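You operate a simulated robot arm through the tools that you are given. There is no shell and no other tool. Be economical: measure what you need, move in short steps, check, and stop when the job is done.

Carry out the task below with a simulated two-armed robot. There is one attempt and no reset: what you move stays moved.

Task
Take the lid off the grey grease can and lay it down on the top of the small table.

The check looks at the end state, three seconds after you hand in, the way a careful person would. Anything else that was tipped, shoved, dropped, spilled or broken makes it a failure. Lids that push on must go on centred and level and be pressed home; caps that screw on are set level and turned clockwise until they are tight.

Robot
Two 7-joint arms with two-finger parallel grippers on one trunk, on a base that drives. Base frame: it is fixed to the floor where the robot stands at the start and does not move with it; the origin is under the middle of the robot, x ahead of it, y to its left, z up. Units: mm, degrees, N and s.
The left shoulder is at the start at [60, 143, 926], the right one opposite. With the tool pointing down near the work surface each hand reaches from about 320 to 740 mm from the robot's upright axis, wherever it stands, measured 20 degrees to its own side. Payload 1.57 kg a hand.
The tool frame of a hand sits at the grasp point between the pads (the TCP): z along the fingers, y along the line on which they close. The tips reach 30 mm beyond it. The gripper opens to 110 mm. The fingers are 24 mm wide and 12 mm thick; the gripper's body (48 by 112 mm) begins 78 mm behind the TCP.
Orientation is told as [roll, pitch, yaw] about the base's x, y, z axes, in that order, counted from this pose: with the fingers straight down and closing along the base's y, the tool's x points along the base's -x, its y along +y and its z along -z.

Tools
- The arms move only by the tool apply_moves. It takes "left_motion", "right_motion" or both (then of equal length, played together; a hand with none holds still); each is a list of rows, each an object of numbers (a shift or turn left out is 0, a gripper value left out holds the last): "x", "y", "z": the shift along the tool's x, y, z in mm; "ax", "ay", "az": the turn, a rotation vector about the tool's x, y, z in degrees; "fingers": the finger opening in mm, from 0 to 110. In form: [{"x": .., "y": .., "z": .., "ax": .., "ay": .., "az": .., "fingers": ..}, ...]. A call has 1 to 12 rows; each row is the pose to reach, as a shift and turn from the pose commanded when the call began, along the tool's axes at that moment. Rows are played at 5 a second. More than 50 mm and 8.6 degrees between two rows, or a gripper value outside its range, and nothing of the call is played. Where a pose cannot be reached the arm comes as near as it can. A force on the tool above 40 N (or 10 N above the force at the start of the call, whichever is more), or a blocked arm, ends the call early, and 0.2 s more pass. The fingers move at their own pace (about 45 mm/s each) and stop on an object; they squeeze with about 43 N. The grip force told is the motor's: it shows also when the fingers shut on nothing. Time passes only in rows, and 0.2 s behind the last, so rows that repeat a pose let the fingers close. It gives the time, the measured TCP pose, the force on the tool (base axes), the opening and the grip force at its end, in the units of the frame above (readings bear some noise), with the torque about the TCP (base axes, N m) and any sound that the robot's microphone picked up.
- Cameras (640 x 400 px; columns grow to the right, rows downward): "scene" is now at [45.1, -19.6, 1538.8]; the picture's right is [-0.26, -0.97, 0.00], its down [-0.72, 0.19, -0.66] and it looks along [0.64, -0.17, -0.75] (base axes); focal length 258 px, centre (320, 200). "left" rides on the left gripper at [70, -16, -141] in its tool frame; the picture's right is [0.23, 0.97, 0.00], its down [-0.86, 0.20, -0.48] and it looks along [-0.47, 0.11, 0.88] (tool axes); focal length 222 px, centre (320, 200). "right" rides on the right gripper at [70, 16, -141] in its tool frame; the picture's right is [-0.23, 0.97, 0.00], its down [-0.86, -0.20, -0.48] and it looks along [-0.47, -0.11, 0.88] (tool axes); focal length 222 px, centre (320, 200). There is no depth. A picture from a camera that has moved, and an enlarged one, comes with that camera's place and axes in the base frame and with its lens.
- grab_frame(camera): a new picture of that camera. The clock stands still meanwhile.
- move_column(by): slides the trunk up (or, below 0, down) by that many mm; the arms and the scene camera ride with it, the base frame stays. It gives what a move gives, with no picture.
- steer(legs): drives the robot by 1 to 6 legs, each [ahead, left, turn to the left] in mm, mm and degrees, along the robot's own axes; the way and the turn of a leg run together, so that a leg with both is an arc; at most 1500 mm and 180 degrees a leg. The arms and the cameras ride along, it lands a little off, and it stops where it bumps. It gives what a move gives.
- pan_tilt(pan, tilt): turns the head with the scene camera to pan (to the left, within 86 degrees either way) and tilt (down, from -29 to 69), counted from straight ahead of the robot. It gives what a move gives.
- close_up(camera, box): a new picture of the part [left, top, right, bottom] of that camera's present view, enlarged. The clock stands still meanwhile.
- hand_in(): hands the job in; it is judged then, once.

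Go step by step. Nothing tells you exact positions but the pictures and the camera data: compare them with the known pose of the tool, close in by small moves and look again before you grip or let go. The budget is 120 turns and 92 pictures, counting those below and the enlarged ones. Unless the task says otherwise, let go and move clear before handing in, and close with one line.

The tools are called after "Request:" as a command line: name --argument value ..., lists and objects as JSON in quotes. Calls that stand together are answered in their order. apply_moves: Moves the arms, as the interface text tells. Its arguments: {"type":"object","properties":{"left_motion":{"type":"array","items":{"type":"object","properties":{"x":{"type":"number"},"y":{"type":"number"},"z":{"type":"number"},"ax":{"type":"number"},"ay":{"type":"number"},"az":{"type":"number"},"fingers":{"type":"number"}}}},"right_motion":{"type":"array","items":{"type":"object","properties":{"x":{"type":"number"},"y":{"type":"number"},"z":{"type":"number"},"ax":{"type":"number"},"ay":{"type":"number"},"az":{"type":"number"},"fingers":{"type":"number"}}}}},"required":[]} The other tools are called the same way: move_column (by) slides the trunk up or down; steer (legs) drives the base; pan_tilt (pan, tilt) turns the head that bears the scene camera; grab_frame (camera) takes a picture; close_up (camera, box) takes an enlarged picture of a part of a camera's view; hand_in () hands the job in.

At the start:

```text
time: 0.0
left_tcp_pos: [520.8, 110.4, 1090.4]
left_orientation: [0.1, -0.1, 0.0]
left_wrist_force: [-0.4, -1.0, 0.2]
left_ft_torque: [0.01, 0.0, 0.04]
left_gripper_width: 110.1
left_finger_force: 0.1
right_tcp_pos: [354.7, -295.0, 1016.0]
right_orientation: [0.0, 0.0, 0.0]
right_wrist_force: [-0.8, 0.4, -1.0]
right_ft_torque: [0.01, 0.01, 0.0]
right_gripper_width: 110.3
right_finger_force: 0.1
trunk travel left (down, up): [-525.0, 65.0]
robot x, y, heading: [-1.2, 0.9, -0.0]
head pan, tilt: [-14.9, 48.4]
```

scene: 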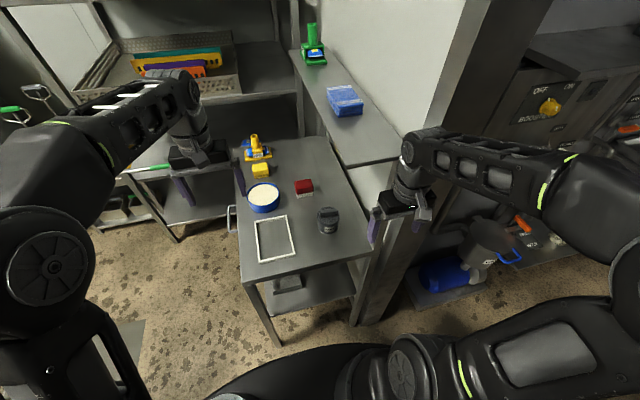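
right: 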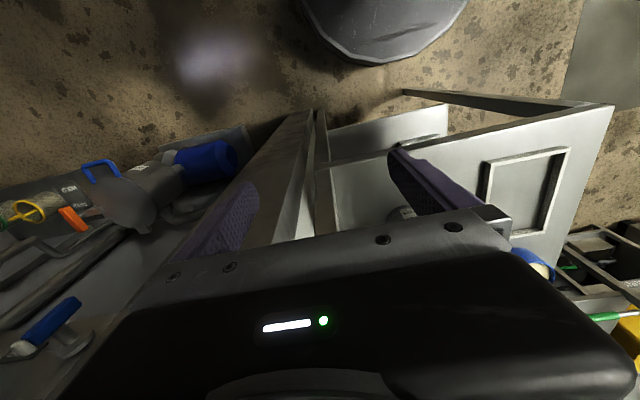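
left: 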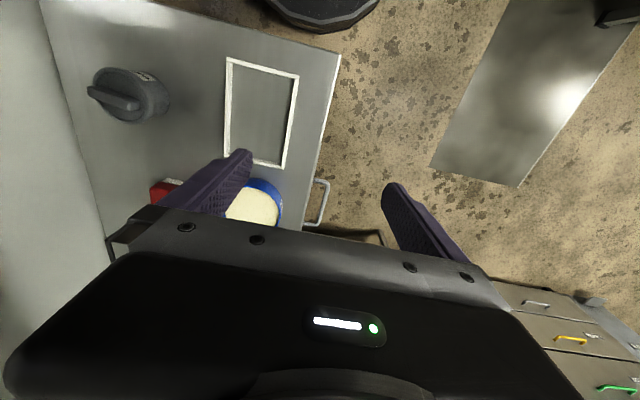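

I see a small steel table with a dark grey can with a ridged lid near its right front, plus a white outlined rectangle. I'll take enlarged views first.

Request:
close_up --camera "scene" --box '[220, 120, 380, 300]'

Request:
close_up --camera "left" --box '[40, 20, 360, 240]'

```text
2.22 times, centred on (300, 210) of scene
camera zoom: at [45.1, -19.6, 1538.8], right [-0.26, -0.97, 0.0], down [-0.72, 0.19, -0.66], along [0.64, -0.17, -0.75], focal length 573 px, centre (364, 178)
```

zoom: 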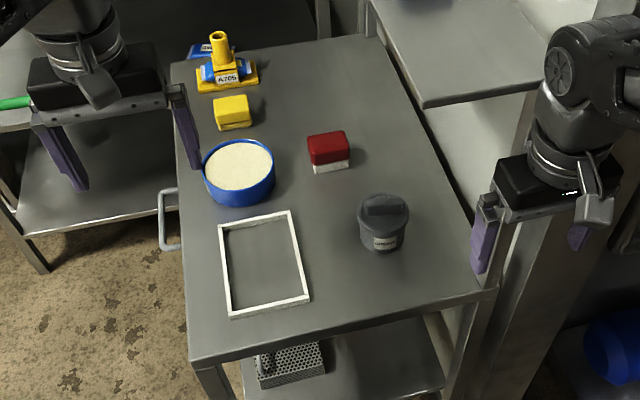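

```text
1.82 times, centred on (200, 130) of left
camera zoom: at [451.2, 94.4, 1230.9], right [-0.23, 0.97, 0.0], down [0.85, 0.2, 0.48], along [0.47, 0.11, -0.88], focal length 404 px, centre (538, 327)
```

zoom: 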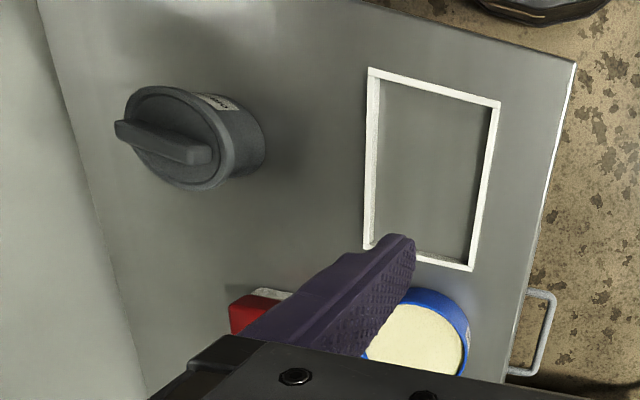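

The lid's bar is at about [547, -183, 877] and runs along y, with the table top near z 820. I'll bring the right hand above it for a closer look.

Request:
apply_moves --right_motion '[{"x": -38, "y": 22, "z": 0}, {"x": -76, "y": 44, "z": 0}, {"x": -114, "y": 66, "z": 0}, {"x": -152, "y": 88, "z": 0}, {"x": -180, "y": 112, "z": 0}, {"x": -180, "y": 112, "z": 0}]'

Request:
grab_frame --camera "right"

Request:
close_up --camera "left" --box '[60, 40, 220, 140]'

```text
time: 0.3
left_tcp_pos: [520.1, 110.1, 1091.0]
left_orientation: [0.1, -0.1, 0.1]
left_wrist_force: [0.4, 1.0, -0.1]
left_ft_torque: [-0.02, 0.01, 0.01]
left_gripper_width: 110.1
left_finger_force: 0.1
right_tcp_pos: [363.1, -289.3, 1016.3]
right_orientation: [-0.2, 1.0, -0.8]
right_wrist_force: [-17.6, -2.7, 6.5]
right_ft_torque: [0.45, -2.37, -0.19]
right_gripper_width: 110.1
right_finger_force: 0.0
trunk travel left (down, up): [-525.0, 65.0]
robot x, y, heading: [2.7, -1.7, -0.2]
head pan, tilt: [-14.9, 48.4]
stopped in row 1 (right hand): the force on the tool passed its limit at 88 N (the readings are from after the stop); the commanded pose is now the measured one
```

```text
86 pictures are left
camera right: at [296.0, -271.1, 1159.0], right [0.24, 0.97, -0.01], down [0.86, -0.21, 0.47], along [0.45, -0.12, -0.89], focal length 222 px, centre (320, 200)
```

right: 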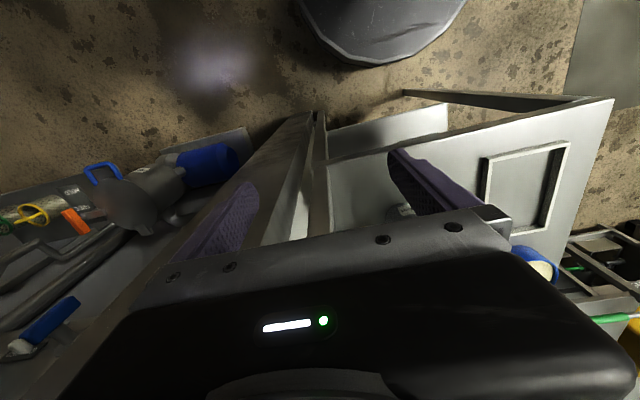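

```text
4.00 times, centred on (140, 90) of left
camera zoom: at [449.2, 94.3, 1231.3], right [-0.23, 0.97, 0.0], down [0.85, 0.2, 0.48], along [0.47, 0.11, -0.88], focal length 888 px, centre (1040, 640)
```

zoom: 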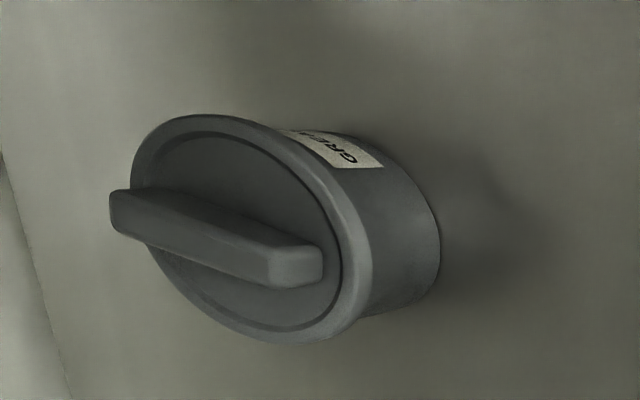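

The right hand touched the wall post ahead of it. I'll back off, go left, then look again.

Request:
apply_moves --right_motion '[{"x": 15, "y": 0}, {"x": 35, "y": 0}, {"x": 35, "y": 40}, {"x": 35, "y": 80}, {"x": 35, "y": 120}, {"x": 35, "y": 160}, {"x": 35, "y": 160}]'

Request:
grab_frame --camera "right"

Request:
grab_frame --camera "scene"

```text
time: 1.9
left_tcp_pos: [521.4, 109.8, 1090.0]
left_orientation: [-0.1, 0.0, -0.1]
left_wrist_force: [-0.1, 0.1, 0.2]
left_ft_torque: [-0.01, 0.0, 0.02]
left_gripper_width: 109.7
left_finger_force: 0.0
right_tcp_pos: [330.8, -126.8, 1016.2]
right_orientation: [-0.1, 1.0, -0.5]
right_wrist_force: [0.3, -0.3, -0.6]
right_ft_torque: [-0.01, 0.03, 0.01]
right_gripper_width: 110.0
right_finger_force: 0.2
trunk travel left (down, up): [-525.0, 65.0]
robot x, y, heading: [-0.7, -0.6, -0.1]
head pan, tilt: [-14.9, 48.4]
```

```text
84 pictures are left
camera right: at [264.6, -108.7, 1158.4], right [0.24, 0.97, -0.01], down [0.86, -0.21, 0.47], along [0.45, -0.12, -0.89], focal length 222 px, centre (320, 200)
```

right: 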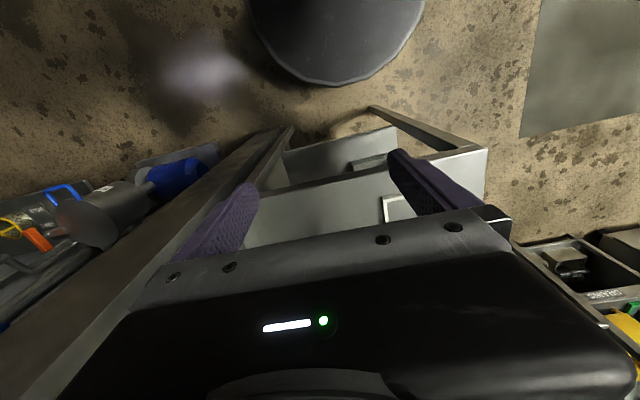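

```text
83 pictures are left
camera scene: at [44.8, -20.0, 1538.8], right [-0.26, -0.97, 0.0], down [-0.72, 0.19, -0.66], along [0.64, -0.17, -0.75], focal length 258 px, centre (320, 200)
```

scene: 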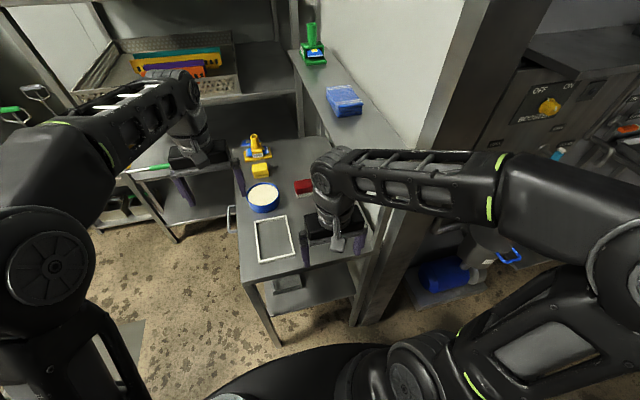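

The right elbow sits close to the wall end, so I want the robot further left and turned right. I'll check the room on the left first.

Request:
pan_tilt --pan 50 --tilt 45

Request:
grab_frame --camera "scene"

```text
time: 3.3
left_tcp_pos: [521.2, 109.2, 1089.1]
left_orientation: [0.0, -0.1, 0.2]
left_wrist_force: [0.5, -0.2, 0.3]
left_ft_torque: [-0.03, 0.01, -0.03]
left_gripper_width: 110.2
left_finger_force: 0.1
right_tcp_pos: [332.0, -125.7, 1016.3]
right_orientation: [-0.2, 0.8, -0.6]
right_wrist_force: [-0.1, 0.2, -0.1]
right_ft_torque: [0.01, 0.02, 0.04]
right_gripper_width: 109.8
right_finger_force: 0.1
trunk travel left (down, up): [-525.0, 65.0]
robot x, y, heading: [-2.9, 0.7, -0.1]
head pan, tilt: [50.0, 45.0]
```

```text
82 pictures are left
camera scene: at [21.6, 62.8, 1543.4], right [0.76, -0.64, 0.0], down [-0.46, -0.54, -0.71], along [0.46, 0.54, -0.71], focal length 258 px, centre (320, 200)
```

scene: 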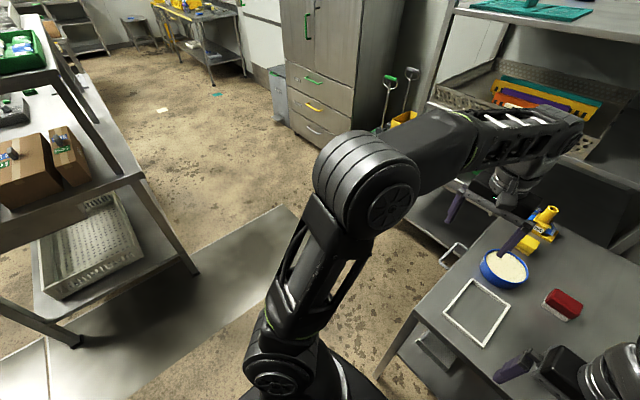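

There's plenty of free floor on the left. I'll drive left and turn right, then look again.

Request:
steer --legs '[[0, 250, 0], [0, 0, -25]]'

Request:
pan_tilt --pan -8 --tilt 52

Request:
grab_frame --camera "scene"

```text
time: 6.4
left_tcp_pos: [519.0, 127.4, 1089.3]
left_orientation: [0.1, 0.0, -25.3]
left_wrist_force: [-0.8, 0.2, -0.2]
left_ft_torque: [0.04, -0.02, -0.03]
left_gripper_width: 110.0
left_finger_force: 0.0
right_tcp_pos: [246.9, -7.1, 1016.4]
right_orientation: [-0.1, 0.9, -25.9]
right_wrist_force: [0.0, 0.2, -0.2]
right_ft_torque: [-0.01, -0.01, 0.0]
right_gripper_width: 110.1
right_finger_force: 0.1
trunk travel left (down, up): [-525.0, 65.0]
robot x, y, heading: [3.1, 248.1, -25.3]
head pan, tilt: [50.0, 45.0]
```

```text
time: 7.7
left_tcp_pos: [520.6, 128.2, 1090.7]
left_orientation: [0.0, 0.0, -25.1]
left_wrist_force: [0.3, -0.9, 0.8]
left_ft_torque: [0.03, 0.02, 0.01]
left_gripper_width: 110.1
left_finger_force: 0.1
right_tcp_pos: [247.3, -6.4, 1015.7]
right_orientation: [-0.2, 0.9, -25.8]
right_wrist_force: [-0.7, -0.2, 0.2]
right_ft_torque: [-0.04, -0.01, -0.02]
right_gripper_width: 110.2
right_finger_force: 0.1
trunk travel left (down, up): [-525.0, 65.0]
robot x, y, heading: [-1.6, 251.9, -25.5]
head pan, tilt: [-8.0, 52.0]
```

```text
81 pictures are left
camera scene: at [35.5, 221.6, 1533.9], right [-0.55, -0.84, 0.0], down [-0.66, 0.43, -0.62], along [0.52, -0.34, -0.79], focal length 258 px, centre (320, 200)
```

scene: 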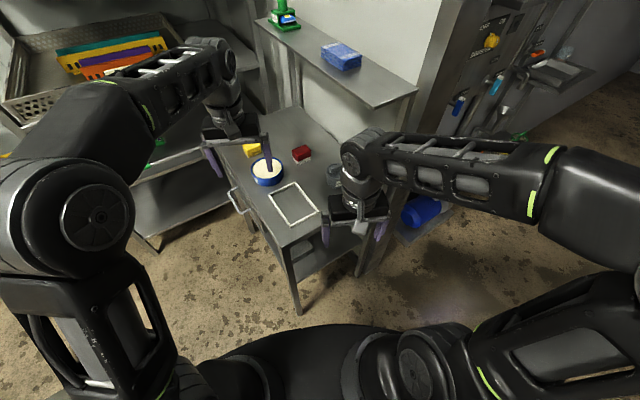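

The robot is clear of the wall, but the can is almost 700 mm away. I'll ease ahead and right a little.

Request:
steer --legs '[[50, -50, 0]]'

Request:
apply_moves --right_motion '[{"x": -40, "y": 0}, {"x": -80, "y": 0}, {"x": -120, "y": 0}]'

Request:
grab_frame --camera "right"

Request:
grab_frame --camera "scene"

```text
time: 8.7
left_tcp_pos: [542.0, 59.9, 1089.6]
left_orientation: [0.0, 0.0, -25.1]
left_wrist_force: [-0.1, 0.3, -0.4]
left_ft_torque: [0.07, 0.02, 0.0]
left_gripper_width: 110.1
left_finger_force: 0.1
right_tcp_pos: [271.0, -73.5, 1016.2]
right_orientation: [-0.1, 0.9, -25.7]
right_wrist_force: [1.1, 0.1, -0.1]
right_ft_torque: [0.06, 0.0, 0.03]
right_gripper_width: 110.0
right_finger_force: 0.0
trunk travel left (down, up): [-525.0, 65.0]
robot x, y, heading: [21.5, 181.8, -25.0]
head pan, tilt: [-8.0, 52.0]
```

```text
time: 9.5
left_tcp_pos: [543.9, 60.0, 1089.8]
left_orientation: [0.0, 0.0, -25.1]
left_wrist_force: [0.6, 0.9, 0.3]
left_ft_torque: [0.01, 0.0, 0.01]
left_gripper_width: 109.7
left_finger_force: 0.0
right_tcp_pos: [379.7, -126.7, 1012.4]
right_orientation: [-0.3, 1.0, -25.8]
right_wrist_force: [-0.4, -0.5, 0.4]
right_ft_torque: [0.0, 0.05, 0.02]
right_gripper_width: 109.8
right_finger_force: 0.0
trunk travel left (down, up): [-525.0, 65.0]
robot x, y, heading: [22.6, 181.4, -25.2]
head pan, tilt: [-8.0, 52.0]
```

```text
80 pictures are left
camera right: at [326.4, -82.6, 1154.6], right [0.63, 0.78, -0.01], down [0.69, -0.55, 0.46], along [0.36, -0.3, -0.89], focal length 222 px, centre (320, 200)
```

right: 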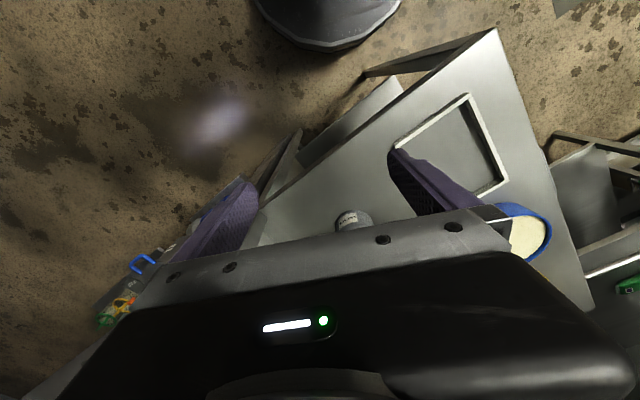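

```text
79 pictures are left
camera scene: at [60.1, 154.8, 1533.8], right [-0.55, -0.84, 0.0], down [-0.66, 0.43, -0.61], along [0.51, -0.34, -0.79], focal length 258 px, centre (320, 200)
```

scene: 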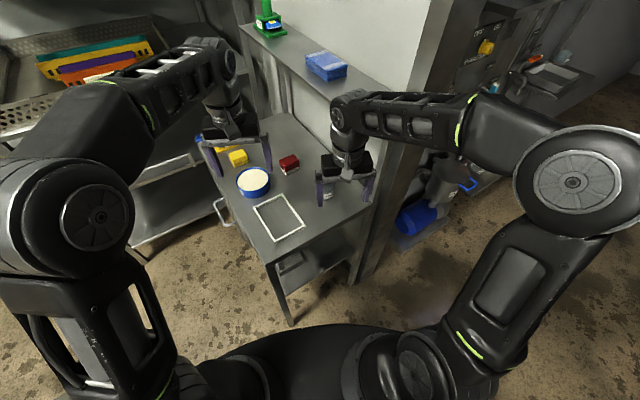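

The right elbow still juts toward the wall end. Turning the robot further right will line that forearm up beside the wall and put the can in front of both arms.

Request:
steer --legs '[[0, 0, -20]]'

Request:
pan_tilt --pan 10 --tilt 52

Request:
grab_frame --camera "scene"

Request:
grab_frame --camera "left"

```text
time: 11.0
left_tcp_pos: [468.2, -108.6, 1090.2]
left_orientation: [0.1, 0.0, -45.3]
left_wrist_force: [0.9, 0.5, -0.5]
left_ft_torque: [-0.01, -0.03, 0.0]
left_gripper_width: 109.8
left_finger_force: 0.0
right_tcp_pos: [250.6, -228.7, 1012.9]
right_orientation: [-0.1, 0.8, -45.9]
right_wrist_force: [-0.8, -0.8, -0.5]
right_ft_torque: [0.02, -0.02, 0.02]
right_gripper_width: 110.1
right_finger_force: 0.0
trunk travel left (down, up): [-525.0, 65.0]
robot x, y, heading: [22.3, 183.1, -45.1]
head pan, tilt: [-8.0, 52.0]
```

```text
time: 11.8
left_tcp_pos: [469.4, -109.3, 1090.4]
left_orientation: [-0.1, 0.0, -45.1]
left_wrist_force: [0.7, -1.0, -0.5]
left_ft_torque: [-0.02, 0.02, 0.02]
left_gripper_width: 110.2
left_finger_force: 0.1
right_tcp_pos: [249.9, -228.6, 1012.4]
right_orientation: [-0.1, 0.9, -45.8]
right_wrist_force: [-0.2, 0.2, 0.0]
right_ft_torque: [0.0, 0.0, 0.01]
right_gripper_width: 110.1
right_finger_force: 0.1
trunk travel left (down, up): [-525.0, 65.0]
robot x, y, heading: [26.9, 182.3, -45.3]
head pan, tilt: [10.0, 52.0]
```

```text
78 pictures are left
camera scene: at [63.2, 161.5, 1533.9], right [-0.58, -0.82, 0.0], down [-0.64, 0.46, -0.62], along [0.5, -0.36, -0.79], focal length 258 px, centre (320, 200)
```

scene: 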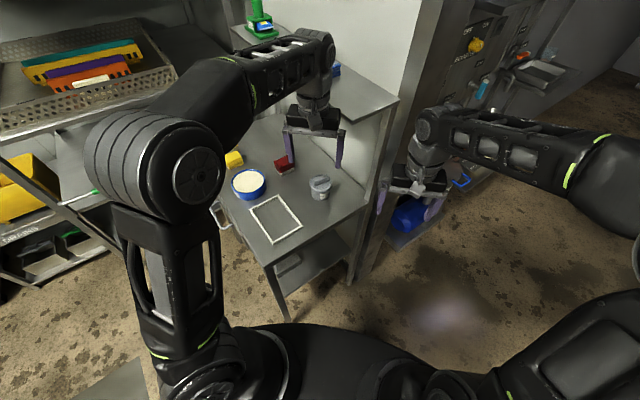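

```text
77 pictures are left
camera left: at [408.5, -70.7, 1230.5], right [0.53, 0.85, 0.0], down [0.74, -0.47, 0.48], along [0.41, -0.25, -0.88], focal length 222 px, centre (320, 200)
```

left: 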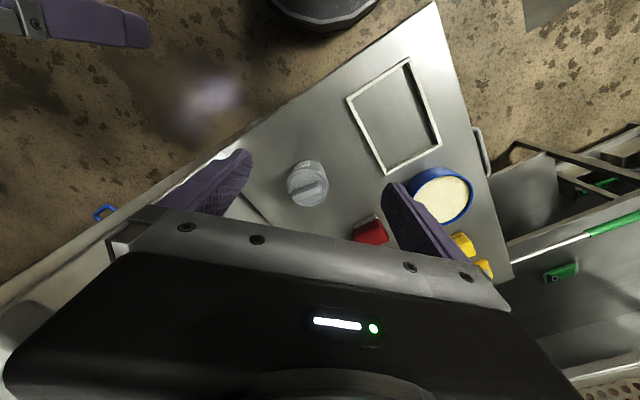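

Now the left hand is nearly over the can, with a good view of it. I'll zoom in to refine its position and the bar's angle.

Request:
close_up --camera "left" --box '[250, 130, 378, 210]'

Request:
close_up --camera "scene" --box '[256, 140, 384, 220]'

```text
5.00 times, centred on (314, 170) of left
camera zoom: at [408.5, -70.7, 1230.5], right [0.53, 0.85, 0.0], down [0.74, -0.47, 0.48], along [0.41, -0.25, -0.88], focal length 1111 px, centre (350, 350)
```

zoom: 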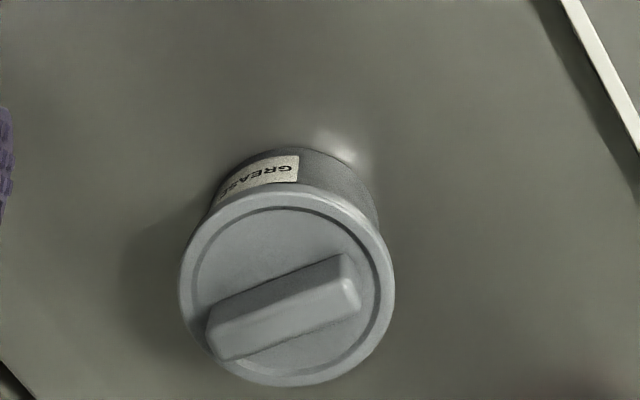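

```text
5.00 times, centred on (320, 180) of scene
camera zoom: at [63.2, 161.5, 1533.9], right [-0.58, -0.82, 0.0], down [-0.64, 0.46, -0.62], along [0.5, -0.36, -0.79], focal length 1289 px, centre (320, 300)
```

zoom: 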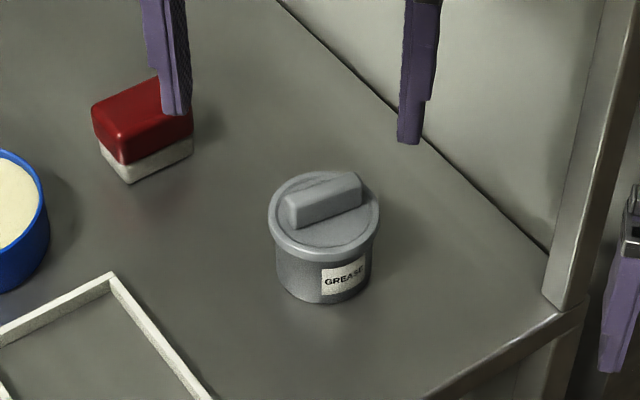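

The lid centre is about (545, -182), the bar runs along y and the can body is roughly 69 mm wide. I'll hold the body with the right hand at a tilt and undo the lid with the left. First I'll orient the right hand.

Request:
apply_moves --right_motion '[{"x": -1.5, "y": 26, "az": -7.7}, {"x": -3, "y": 53, "az": -15.4}, {"x": -4.5, "y": 79, "az": -23.1}, {"x": -6.3, "y": 105, "az": -30.8}, {"x": -6.3, "y": 105, "az": -30.8}]'

Request:
apply_moves --right_motion '[{"ay": -8}, {"ay": -16}, {"ay": -24}, {"ay": -32}, {"ay": -40}, {"ay": -48}, {"ay": -55}, {"ay": -55}]'

Request:
grab_frame --camera "scene"

```text
time: 13.0
left_tcp_pos: [468.2, -110.0, 1090.1]
left_orientation: [0.0, 0.0, -45.1]
left_wrist_force: [0.3, -1.3, 0.4]
left_ft_torque: [0.0, -0.01, -0.01]
left_gripper_width: 110.1
left_finger_force: 0.0
right_tcp_pos: [328.1, -159.6, 1012.7]
right_orientation: [0.3, 1.0, -14.9]
right_wrist_force: [-0.5, -0.5, -0.2]
right_ft_torque: [-0.01, 0.03, 0.01]
right_gripper_width: 109.4
right_finger_force: 0.1
trunk travel left (down, up): [-525.0, 65.0]
robot x, y, heading: [21.5, 184.0, -45.1]
head pan, tilt: [10.0, 52.0]
```

```text
time: 14.8
left_tcp_pos: [469.5, -109.6, 1090.4]
left_orientation: [0.0, 0.0, -45.2]
left_wrist_force: [0.0, -0.3, 0.2]
left_ft_torque: [0.01, 0.01, 0.01]
left_gripper_width: 109.9
left_finger_force: 0.1
right_tcp_pos: [328.6, -167.5, 1011.6]
right_orientation: [-1.1, -51.6, -15.3]
right_wrist_force: [0.6, -0.7, -0.8]
right_ft_torque: [0.0, 0.05, -0.01]
right_gripper_width: 110.3
right_finger_force: 0.1
right hand out of reach, approached as far as the arm can: row 7, 8
trunk travel left (down, up): [-525.0, 65.0]
robot x, y, heading: [23.4, 179.0, -45.3]
head pan, tilt: [10.0, 52.0]
```

```text
74 pictures are left
camera scene: at [63.3, 161.6, 1533.9], right [-0.58, -0.82, 0.0], down [-0.64, 0.46, -0.62], along [0.5, -0.36, -0.79], focal length 258 px, centre (320, 200)
```

scene: 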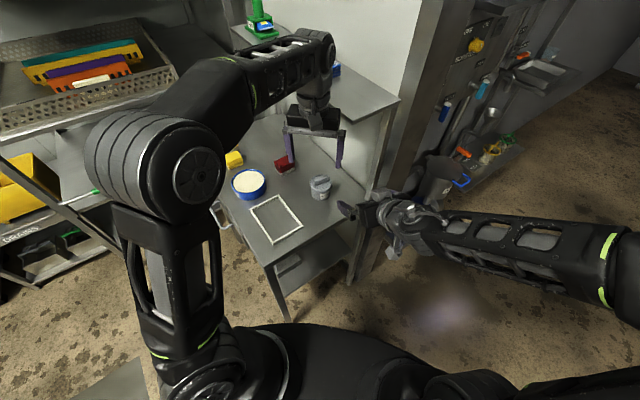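

The tilt stopped at about 52 degrees, which will do. Next the right hand goes to a pre-grasp point short of the can.

Request:
apply_moves --right_motion '[{"x": 5, "y": 14, "z": 33}, {"x": 11, "y": 28, "z": 66}, {"x": 16, "y": 41, "z": 99}, {"x": 16, "y": 41, "z": 99}]'

Request:
grab_frame --camera "left"

Request:
grab_frame --camera "right"

```text
time: 15.8
left_tcp_pos: [468.4, -108.4, 1091.7]
left_orientation: [0.0, 0.0, -45.2]
left_wrist_force: [-0.2, -0.9, 0.1]
left_ft_torque: [0.0, -0.01, 0.0]
left_gripper_width: 109.8
left_finger_force: 0.1
right_tcp_pos: [406.0, -147.0, 936.3]
right_orientation: [-1.3, -51.7, -15.3]
right_wrist_force: [-0.2, -0.1, 0.6]
right_ft_torque: [0.01, 0.0, -0.01]
right_gripper_width: 110.0
right_finger_force: 0.1
trunk travel left (down, up): [-525.0, 65.0]
robot x, y, heading: [23.4, 186.0, -45.3]
head pan, tilt: [10.0, 52.0]
```

```text
73 pictures are left
camera left: at [408.0, -70.4, 1230.7], right [0.53, 0.85, 0.0], down [0.74, -0.47, 0.48], along [0.41, -0.25, -0.88], focal length 222 px, centre (320, 200)
```

left: 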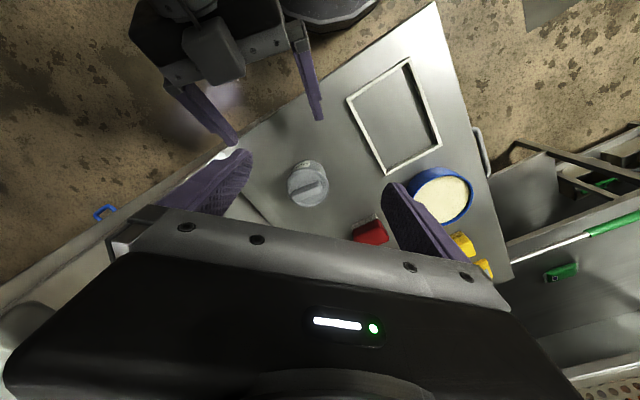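

```text
72 pictures are left
camera right: at [262.6, -88.3, 969.3], right [0.41, 0.9, 0.17], down [0.1, -0.22, 0.97], along [0.91, -0.38, -0.18], focal length 222 px, centre (320, 200)
```

right: 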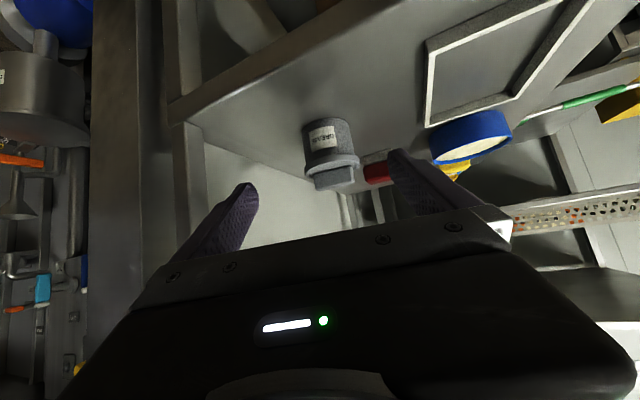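

The right camera now sees the can from the side. I'll zoom in to measure heights.

Request:
close_up --camera "right" --box '[280, 100, 400, 200]'

```text
4.00 times, centred on (340, 150) of right
camera zoom: at [262.6, -88.3, 969.3], right [0.41, 0.9, 0.17], down [0.1, -0.22, 0.97], along [0.91, -0.38, -0.18], focal length 888 px, centre (240, 400)
```

zoom: 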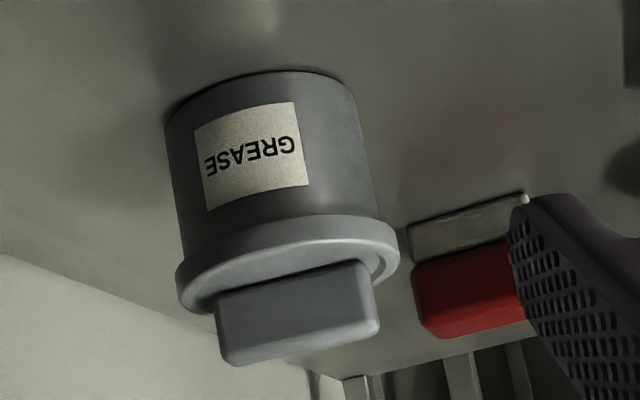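

Seen from the side, the table is at z 819, the body runs to about 870, the bar top is near 900, and the can axis is near (540, -175). I'll advance the right hand most of the way and check.

Request:
apply_moves --right_motion '[{"x": -4, "y": 4, "z": 30}, {"x": -7, "y": 8, "z": 60}, {"x": -9, "y": 8, "z": 85}, {"x": -9, "y": 8, "z": 85}]'

Request:
grab_frame --camera "right"

Request:
grab_frame --camera "left"

```text
time: 16.8
left_tcp_pos: [468.8, -108.9, 1088.7]
left_orientation: [0.0, 0.0, -45.1]
left_wrist_force: [-1.1, 0.1, -0.4]
left_ft_torque: [-0.01, -0.02, -0.04]
left_gripper_width: 110.2
left_finger_force: 0.1
right_tcp_pos: [476.9, -159.9, 891.1]
right_orientation: [-1.2, -51.6, -15.3]
right_wrist_force: [-0.5, -0.3, -0.1]
right_ft_torque: [-0.01, 0.02, 0.01]
right_gripper_width: 110.2
right_finger_force: 0.0
trunk travel left (down, up): [-525.0, 65.0]
robot x, y, heading: [24.7, 187.7, -45.4]
head pan, tilt: [10.0, 52.0]
```

```text
70 pictures are left
camera right: at [334.4, -101.6, 923.1], right [0.41, 0.9, 0.16], down [0.1, -0.22, 0.97], along [0.91, -0.38, -0.18], focal length 222 px, centre (320, 200)
```

right: 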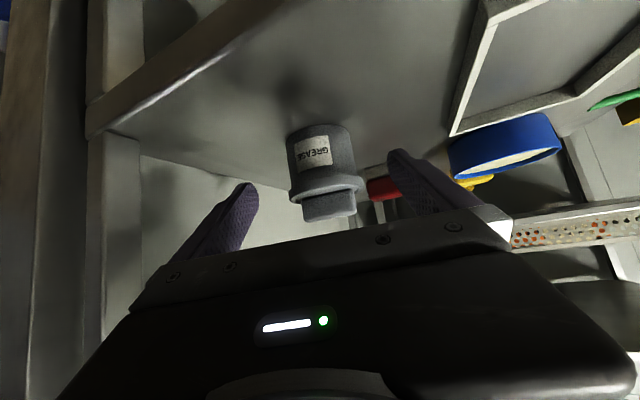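

```text
69 pictures are left
camera left: at [408.4, -70.5, 1230.6], right [0.53, 0.85, 0.0], down [0.74, -0.47, 0.48], along [0.41, -0.25, -0.88], focal length 222 px, centre (320, 200)
```

left: 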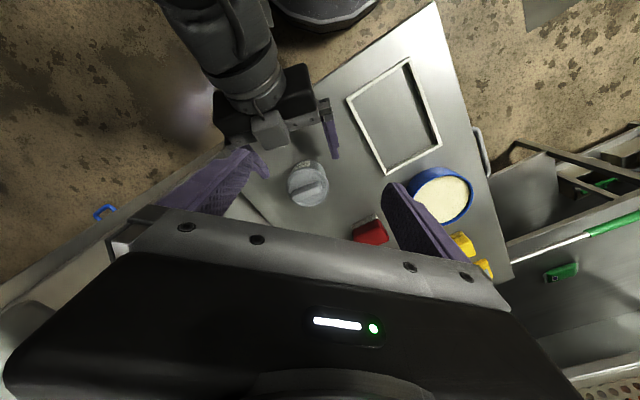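

The can sits midway between the fingers. I'll advance the last 66 mm and check before closing.

Request:
apply_moves --right_motion '[{"x": -1, "y": 1, "z": 22}, {"x": -2, "y": 1.5, "z": 44}, {"x": -2.6, "y": 1.5, "z": 64}, {"x": -2.6, "y": 1.5, "z": 64}]'

Request:
grab_frame --camera "right"

Request:
close_up --camera "left" --box '[220, 110, 380, 230]'

```text
time: 17.8
left_tcp_pos: [468.5, -109.3, 1089.6]
left_orientation: [0.0, 0.0, -45.2]
left_wrist_force: [-0.2, 0.1, 0.1]
left_ft_torque: [-0.01, 0.02, -0.02]
left_gripper_width: 110.0
left_finger_force: 0.0
right_tcp_pos: [528.1, -174.8, 854.6]
right_orientation: [-1.2, -51.7, -15.3]
right_wrist_force: [0.0, 0.4, -0.1]
right_ft_torque: [0.02, 0.01, 0.01]
right_gripper_width: 109.9
right_finger_force: 0.1
trunk travel left (down, up): [-525.0, 65.0]
robot x, y, heading: [22.9, 185.3, -45.1]
head pan, tilt: [10.0, 52.0]
```

```text
68 pictures are left
camera right: at [385.4, -115.7, 887.3], right [0.41, 0.9, 0.16], down [0.1, -0.22, 0.97], along [0.91, -0.38, -0.18], focal length 222 px, centre (320, 200)
```

right: 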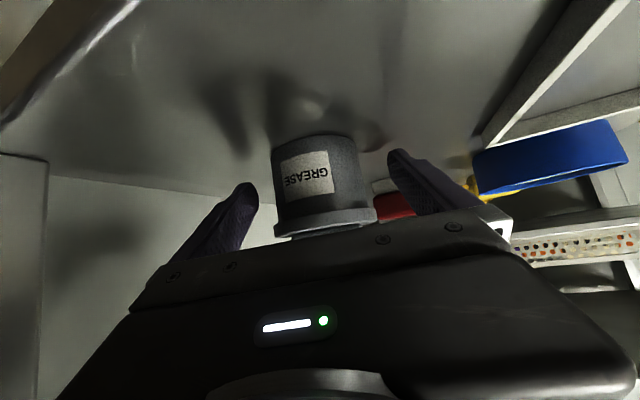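

```text
3.33 times, centred on (300, 170) of left
camera zoom: at [408.4, -70.6, 1230.5], right [0.53, 0.85, 0.0], down [0.74, -0.47, 0.48], along [0.41, -0.25, -0.88], focal length 740 px, centre (387, 300)
```

zoom: 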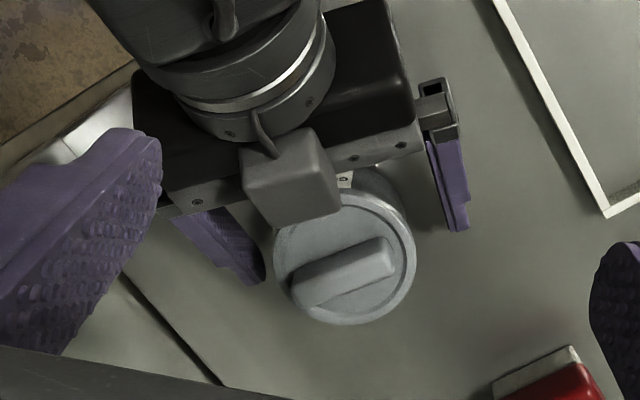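

The right fingers straddle the body, centred within about 1 mm and below the rim. I'll close them on it.

Request:
apply_moves --right_motion '[{"y": 1, "fingers": 110}, {"y": 1, "fingers": 60}, {"y": 1, "fingers": 60}, {"y": 1, "fingers": 60}, {"y": 1, "fingers": 60}]'

Request:
grab_frame --camera "right"

Request:
close_up --camera "left" --box '[220, 110, 380, 230]'

```text
time: 19.0
left_tcp_pos: [469.9, -107.9, 1090.0]
left_orientation: [-0.1, -0.1, -45.2]
left_wrist_force: [-0.8, -0.7, 0.7]
left_ft_torque: [0.0, 0.01, 0.03]
left_gripper_width: 110.2
left_finger_force: 0.1
right_tcp_pos: [527.9, -173.6, 853.7]
right_orientation: [-1.2, -51.4, -15.2]
right_wrist_force: [0.8, 0.4, -1.0]
right_ft_torque: [0.03, -0.02, 0.05]
right_gripper_width: 68.2
right_finger_force: 24.6
trunk travel left (down, up): [-525.0, 65.0]
robot x, y, heading: [24.6, 181.1, -45.3]
head pan, tilt: [10.0, 52.0]
```

```text
66 pictures are left
camera right: at [384.9, -114.8, 887.1], right [0.41, 0.9, 0.17], down [0.1, -0.22, 0.97], along [0.91, -0.38, -0.18], focal length 222 px, centre (320, 200)
```

right: 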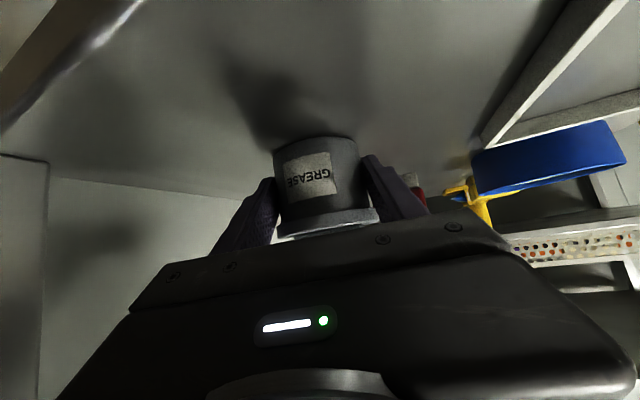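

```text
3.33 times, centred on (300, 170) of left
camera zoom: at [408.7, -70.7, 1230.4], right [0.53, 0.85, 0.0], down [0.74, -0.47, 0.48], along [0.41, -0.25, -0.88], focal length 740 px, centre (387, 300)
```

zoom: 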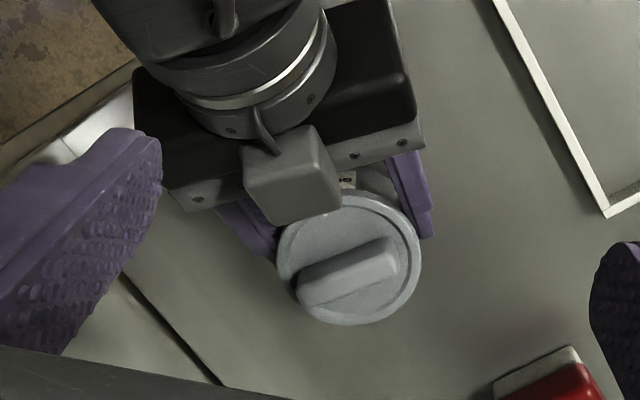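

The can is held at 68 mm. Before bringing in the left hand I'll check the clearance around the lid from the head camera.

Request:
close_up --camera "scene" --box '[240, 120, 420, 240]'

Request:
close_up --camera "left" --box '[270, 130, 340, 190]'

```text
3.33 times, centred on (330, 180) of scene
camera zoom: at [63.4, 161.6, 1533.9], right [-0.58, -0.82, 0.0], down [-0.64, 0.46, -0.62], along [0.5, -0.36, -0.79], focal length 859 px, centre (287, 267)
```

zoom: 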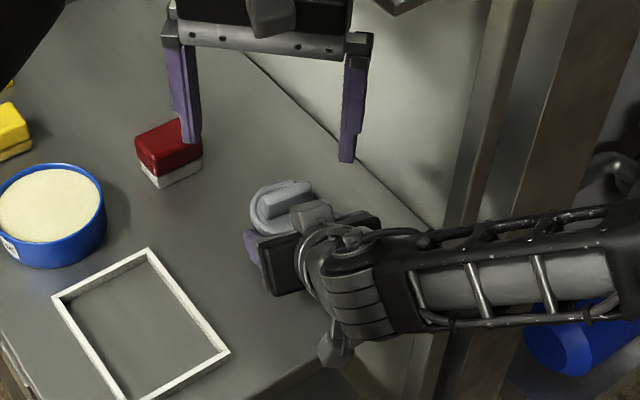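

```text
6.67 times, centred on (305, 160) of left
camera zoom: at [408.7, -70.7, 1230.4], right [0.53, 0.85, 0.0], down [0.74, -0.47, 0.48], along [0.41, -0.25, -0.88], focal length 1481 px, centre (420, 467)
```

zoom: 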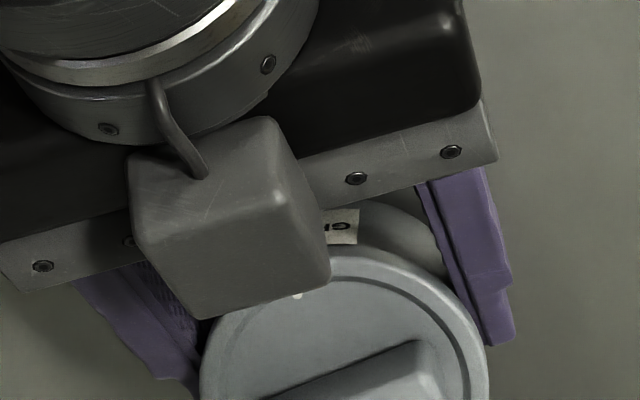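

The cross-grip of the bar (fingers along x, narrow opening) clears the right gripper. I'll turn the left hand to yaw -96 above the lid and narrow the fingers.

Request:
apply_moves --left_motion '[{"x": -14, "y": 0, "z": 10, "az": 7.3, "fingers": 60}, {"x": -28, "y": 0, "z": 20, "az": 14.6}, {"x": -42, "y": 1, "z": 30, "az": 21.9}, {"x": -56, "y": 1, "z": 40, "az": 29.2}, {"x": -70, "y": 2, "z": 50, "az": 36.5}, {"x": -84, "y": 2, "z": 60, "az": 43.8}, {"x": -96, "y": 2, "z": 70, "az": 51}, {"x": -96, "y": 2, "z": 70, "az": 51}]'

Request:
grab_frame --camera "left"

Request:
grab_frame --camera "scene"

```text
time: 19.6
left_tcp_pos: [488.4, -120.6, 1075.4]
left_orientation: [0.1, -0.1, -58.9]
left_wrist_force: [-5.0, 19.7, 5.7]
left_ft_torque: [-2.55, -0.46, -1.01]
left_gripper_width: 60.0
left_finger_force: 0.1
right_tcp_pos: [528.0, -169.1, 855.4]
right_orientation: [-1.5, -51.6, -15.0]
right_wrist_force: [0.3, 0.2, -2.0]
right_ft_torque: [0.02, 0.04, 0.03]
right_gripper_width: 67.7
right_finger_force: 42.9
trunk travel left (down, up): [-525.0, 65.0]
robot x, y, heading: [24.2, 185.9, -45.2]
head pan, tilt: [10.0, 52.0]
stopped in row 3 (left hand): the force on the tool passed its limit at 44 N (the readings are from after the stop); the commanded pose is now the measured one
```

```text
62 pictures are left
camera left: at [438.8, -68.4, 1215.7], right [0.72, 0.7, 0.0], down [0.61, -0.63, 0.48], along [0.34, -0.34, -0.88], focal length 222 px, centre (320, 200)
```

left: 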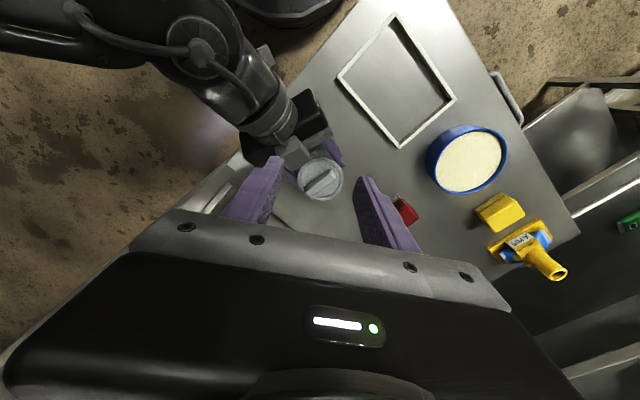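

```text
61 pictures are left
camera scene: at [61.4, 167.0, 1534.0], right [-0.58, -0.82, 0.0], down [-0.64, 0.45, -0.62], along [0.5, -0.36, -0.79], focal length 258 px, centre (320, 200)
```

scene: 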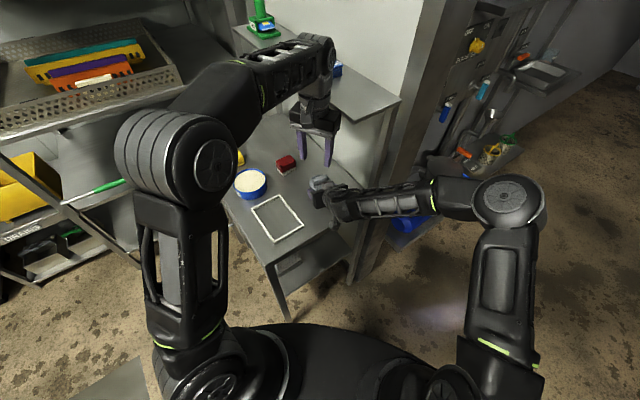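

The left gripper touched something at about (450, -177, 1205), perhaps the wall shelf overhanging the table. I'll look closely before moving.

Request:
close_up --camera "scene" --box '[220, 0, 440, 140]'

Request:
close_up --camera "scene" --box '[270, 70, 430, 240]'

```text
2.86 times, centred on (330, 70) of scene
camera zoom: at [61.4, 167.0, 1534.0], right [-0.58, -0.82, 0.0], down [-0.64, 0.45, -0.62], along [0.5, -0.36, -0.79], focal length 737 px, centre (291, 571)
```

zoom: 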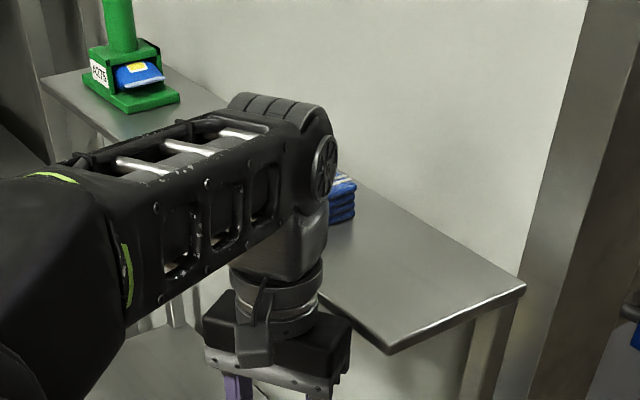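

```text
2.35 times, centred on (350, 155) of scene
camera zoom: at [61.4, 167.0, 1534.0], right [-0.58, -0.82, 0.0], down [-0.64, 0.45, -0.62], along [0.5, -0.36, -0.79], focal length 607 px, centre (249, 306)
```

zoom: 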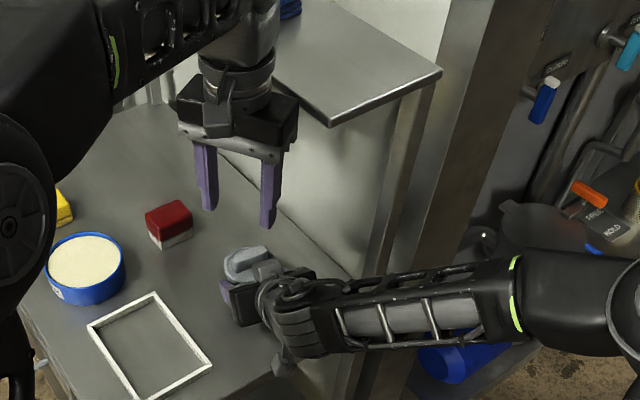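

It is a wall shelf at z ≈ 1205 whose edge (y ≈ -165) overhangs the can. So the left hand must lean: fingers pointing down and toward the wall, wrist out to the left. I'll back off, finish the yaw, then lean 30 degrees along the bar.

Request:
apply_moves --left_motion '[{"x": 40, "y": 24}, {"x": 68, "y": 41}, {"x": 64, "y": 48, "az": 7.4}, {"x": 60, "y": 55, "az": 14.8}, {"x": 55, "y": 63, "az": 22.2}, {"x": 51, "y": 70, "az": 29.6}, {"x": 47, "y": 77, "az": 37}, {"x": 47, "y": 77, "az": 37}]'

Request:
apply_moves --left_motion '[{"ay": -7.5, "fingers": 32}, {"ay": -15}, {"ay": -22.5}, {"ay": -30}, {"ay": -30}]'

Request:
grab_frame --camera "left"

Request:
grab_frame --camera "scene"

```text
time: 21.4
left_tcp_pos: [530.6, -46.2, 1073.2]
left_orientation: [0.2, 0.0, -96.0]
left_wrist_force: [0.0, -0.4, -0.5]
left_ft_torque: [0.0, -0.01, 0.02]
left_gripper_width: 60.0
left_finger_force: 0.1
right_tcp_pos: [527.9, -172.8, 855.5]
right_orientation: [-1.3, -51.6, -15.3]
right_wrist_force: [-0.7, -0.2, -2.4]
right_ft_torque: [0.05, 0.0, -0.01]
right_gripper_width: 67.7
right_finger_force: 43.4
trunk travel left (down, up): [-525.0, 65.0]
robot x, y, heading: [24.3, 182.6, -45.0]
head pan, tilt: [10.0, 52.0]
heard: snap
```

```text
time: 22.6
left_tcp_pos: [531.4, -46.4, 1072.7]
left_orientation: [0.1, -30.0, -96.1]
left_wrist_force: [-0.1, 0.1, 0.3]
left_ft_torque: [-0.01, 0.01, 0.01]
left_gripper_width: 32.0
left_finger_force: 0.1
right_tcp_pos: [527.4, -174.0, 854.0]
right_orientation: [-1.2, -51.6, -15.2]
right_wrist_force: [0.5, -0.7, -2.1]
right_ft_torque: [0.03, 0.01, -0.02]
right_gripper_width: 67.9
right_finger_force: 43.4
trunk travel left (down, up): [-525.0, 65.0]
robot x, y, heading: [24.3, 188.8, -45.3]
head pan, tilt: [10.0, 52.0]
```

```text
58 pictures are left
camera left: at [529.1, 86.9, 1159.6], right [0.99, 0.09, -0.11], down [0.14, -0.52, 0.84], along [0.02, -0.85, -0.53], focal length 222 px, centre (320, 200)
```

left: 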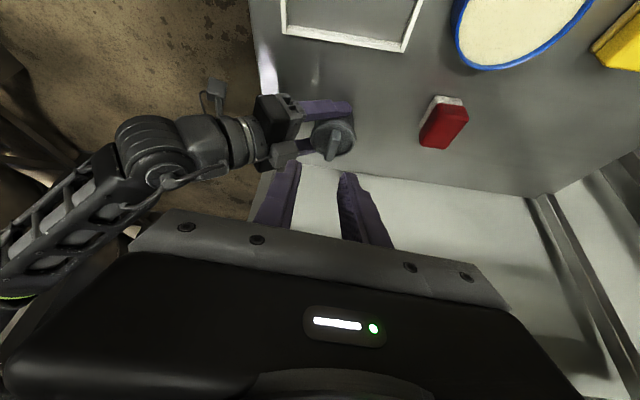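

```text
57 pictures are left
camera scene: at [63.4, 162.0, 1533.9], right [-0.58, -0.82, 0.0], down [-0.64, 0.45, -0.62], along [0.5, -0.35, -0.79], focal length 258 px, centre (320, 200)
```

scene: 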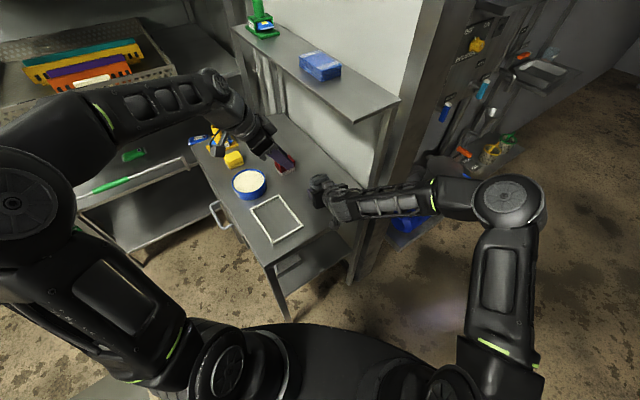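

I heard a snap while backing off, so I'll check the can and the shelf contents closely.

Request:
close_up --camera "left" --box '[240, 80, 400, 180]'

Request:
close_up --camera "scene" --box '[230, 130, 390, 240]'

Request:
close_up --camera "right" --box '[220, 100, 440, 240]'

```text
4.00 times, centred on (320, 130) of left
camera zoom: at [529.1, 86.9, 1159.6], right [0.99, 0.09, -0.11], down [0.14, -0.52, 0.84], along [0.02, -0.85, -0.53], focal length 888 px, centre (320, 480)
```

zoom: 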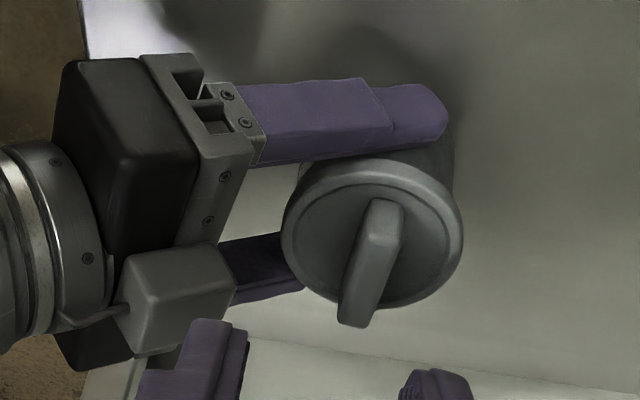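

```text
3.64 times, centred on (310, 185) of scene
camera zoom: at [63.4, 162.0, 1533.9], right [-0.58, -0.82, 0.0], down [-0.64, 0.45, -0.62], along [0.5, -0.35, -0.79], focal length 938 px, centre (356, 254)
```

zoom: 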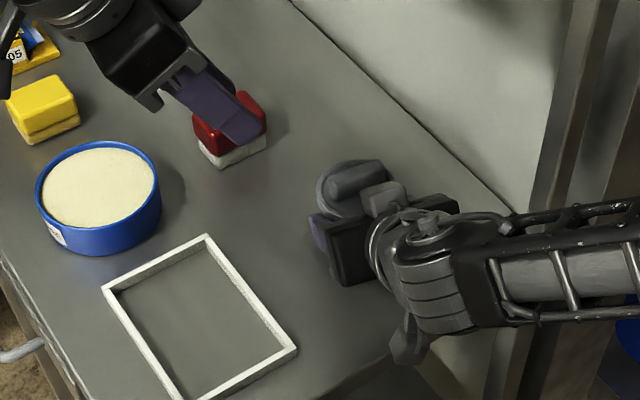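

```text
2.86 times, centred on (330, 170) of right
camera zoom: at [385.3, -114.0, 887.0], right [0.41, 0.9, 0.16], down [0.1, -0.22, 0.97], along [0.91, -0.38, -0.18], focal length 635 px, centre (291, 286)
```

zoom: 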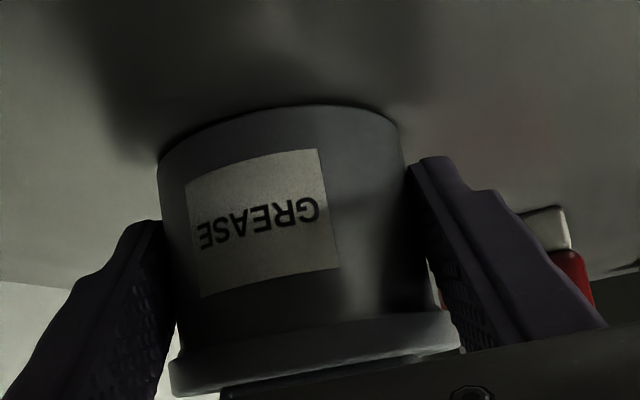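

The can looks intact and still seated; the bar is about (545, -178) with its top somewhere between 886 and 900. I'll bring the left fingertips to about 25 mm above it.

Request:
apply_moves --left_motion '[{"x": -9, "y": 7, "z": 33}, {"x": -18, "y": 14, "z": 66}, {"x": -26, "y": 20, "z": 99}, {"x": -32, "y": 25, "z": 130}, {"x": -38, "y": 27, "z": 160}, {"x": -38, "y": 27, "z": 160}]'

Request:
grab_frame --camera "left"

Request:
grab_frame --camera "scene"

```text
time: 24.0
left_tcp_pos: [546.4, -161.9, 952.4]
left_orientation: [0.1, -30.0, -96.2]
left_wrist_force: [-1.0, 0.2, 0.5]
left_ft_torque: [0.01, 0.03, 0.01]
left_gripper_width: 32.0
left_finger_force: 0.0
right_tcp_pos: [527.8, -173.0, 854.5]
right_orientation: [-1.1, -51.5, -15.2]
right_wrist_force: [0.4, 0.5, -0.8]
right_ft_torque: [0.03, -0.01, 0.02]
right_gripper_width: 67.5
right_finger_force: 42.9
trunk travel left (down, up): [-525.0, 65.0]
robot x, y, heading: [23.9, 181.5, -45.1]
head pan, tilt: [10.0, 52.0]
```

```text
53 pictures are left
camera left: at [544.2, -29.5, 1039.7], right [0.99, 0.09, -0.11], down [0.14, -0.52, 0.84], along [0.02, -0.85, -0.53], focal length 222 px, centre (320, 200)
```

left: 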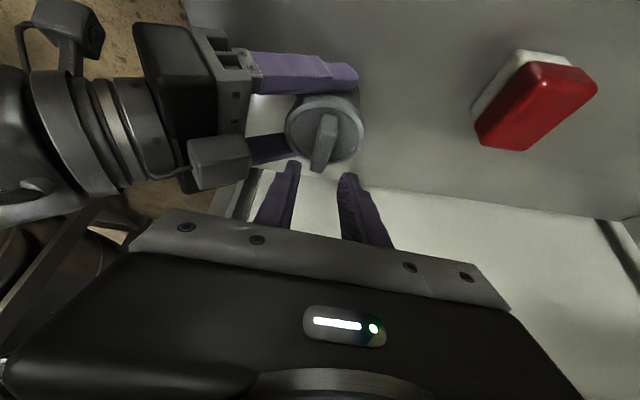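

```text
52 pictures are left
camera scene: at [63.5, 162.2, 1533.9], right [-0.58, -0.82, 0.0], down [-0.64, 0.45, -0.62], along [0.5, -0.35, -0.79], focal length 258 px, centre (320, 200)
```

scene: 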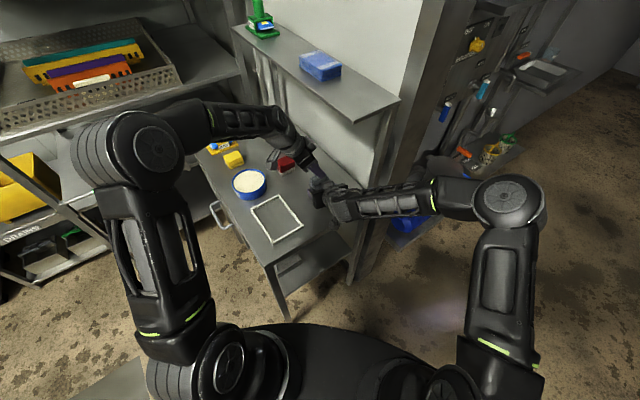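

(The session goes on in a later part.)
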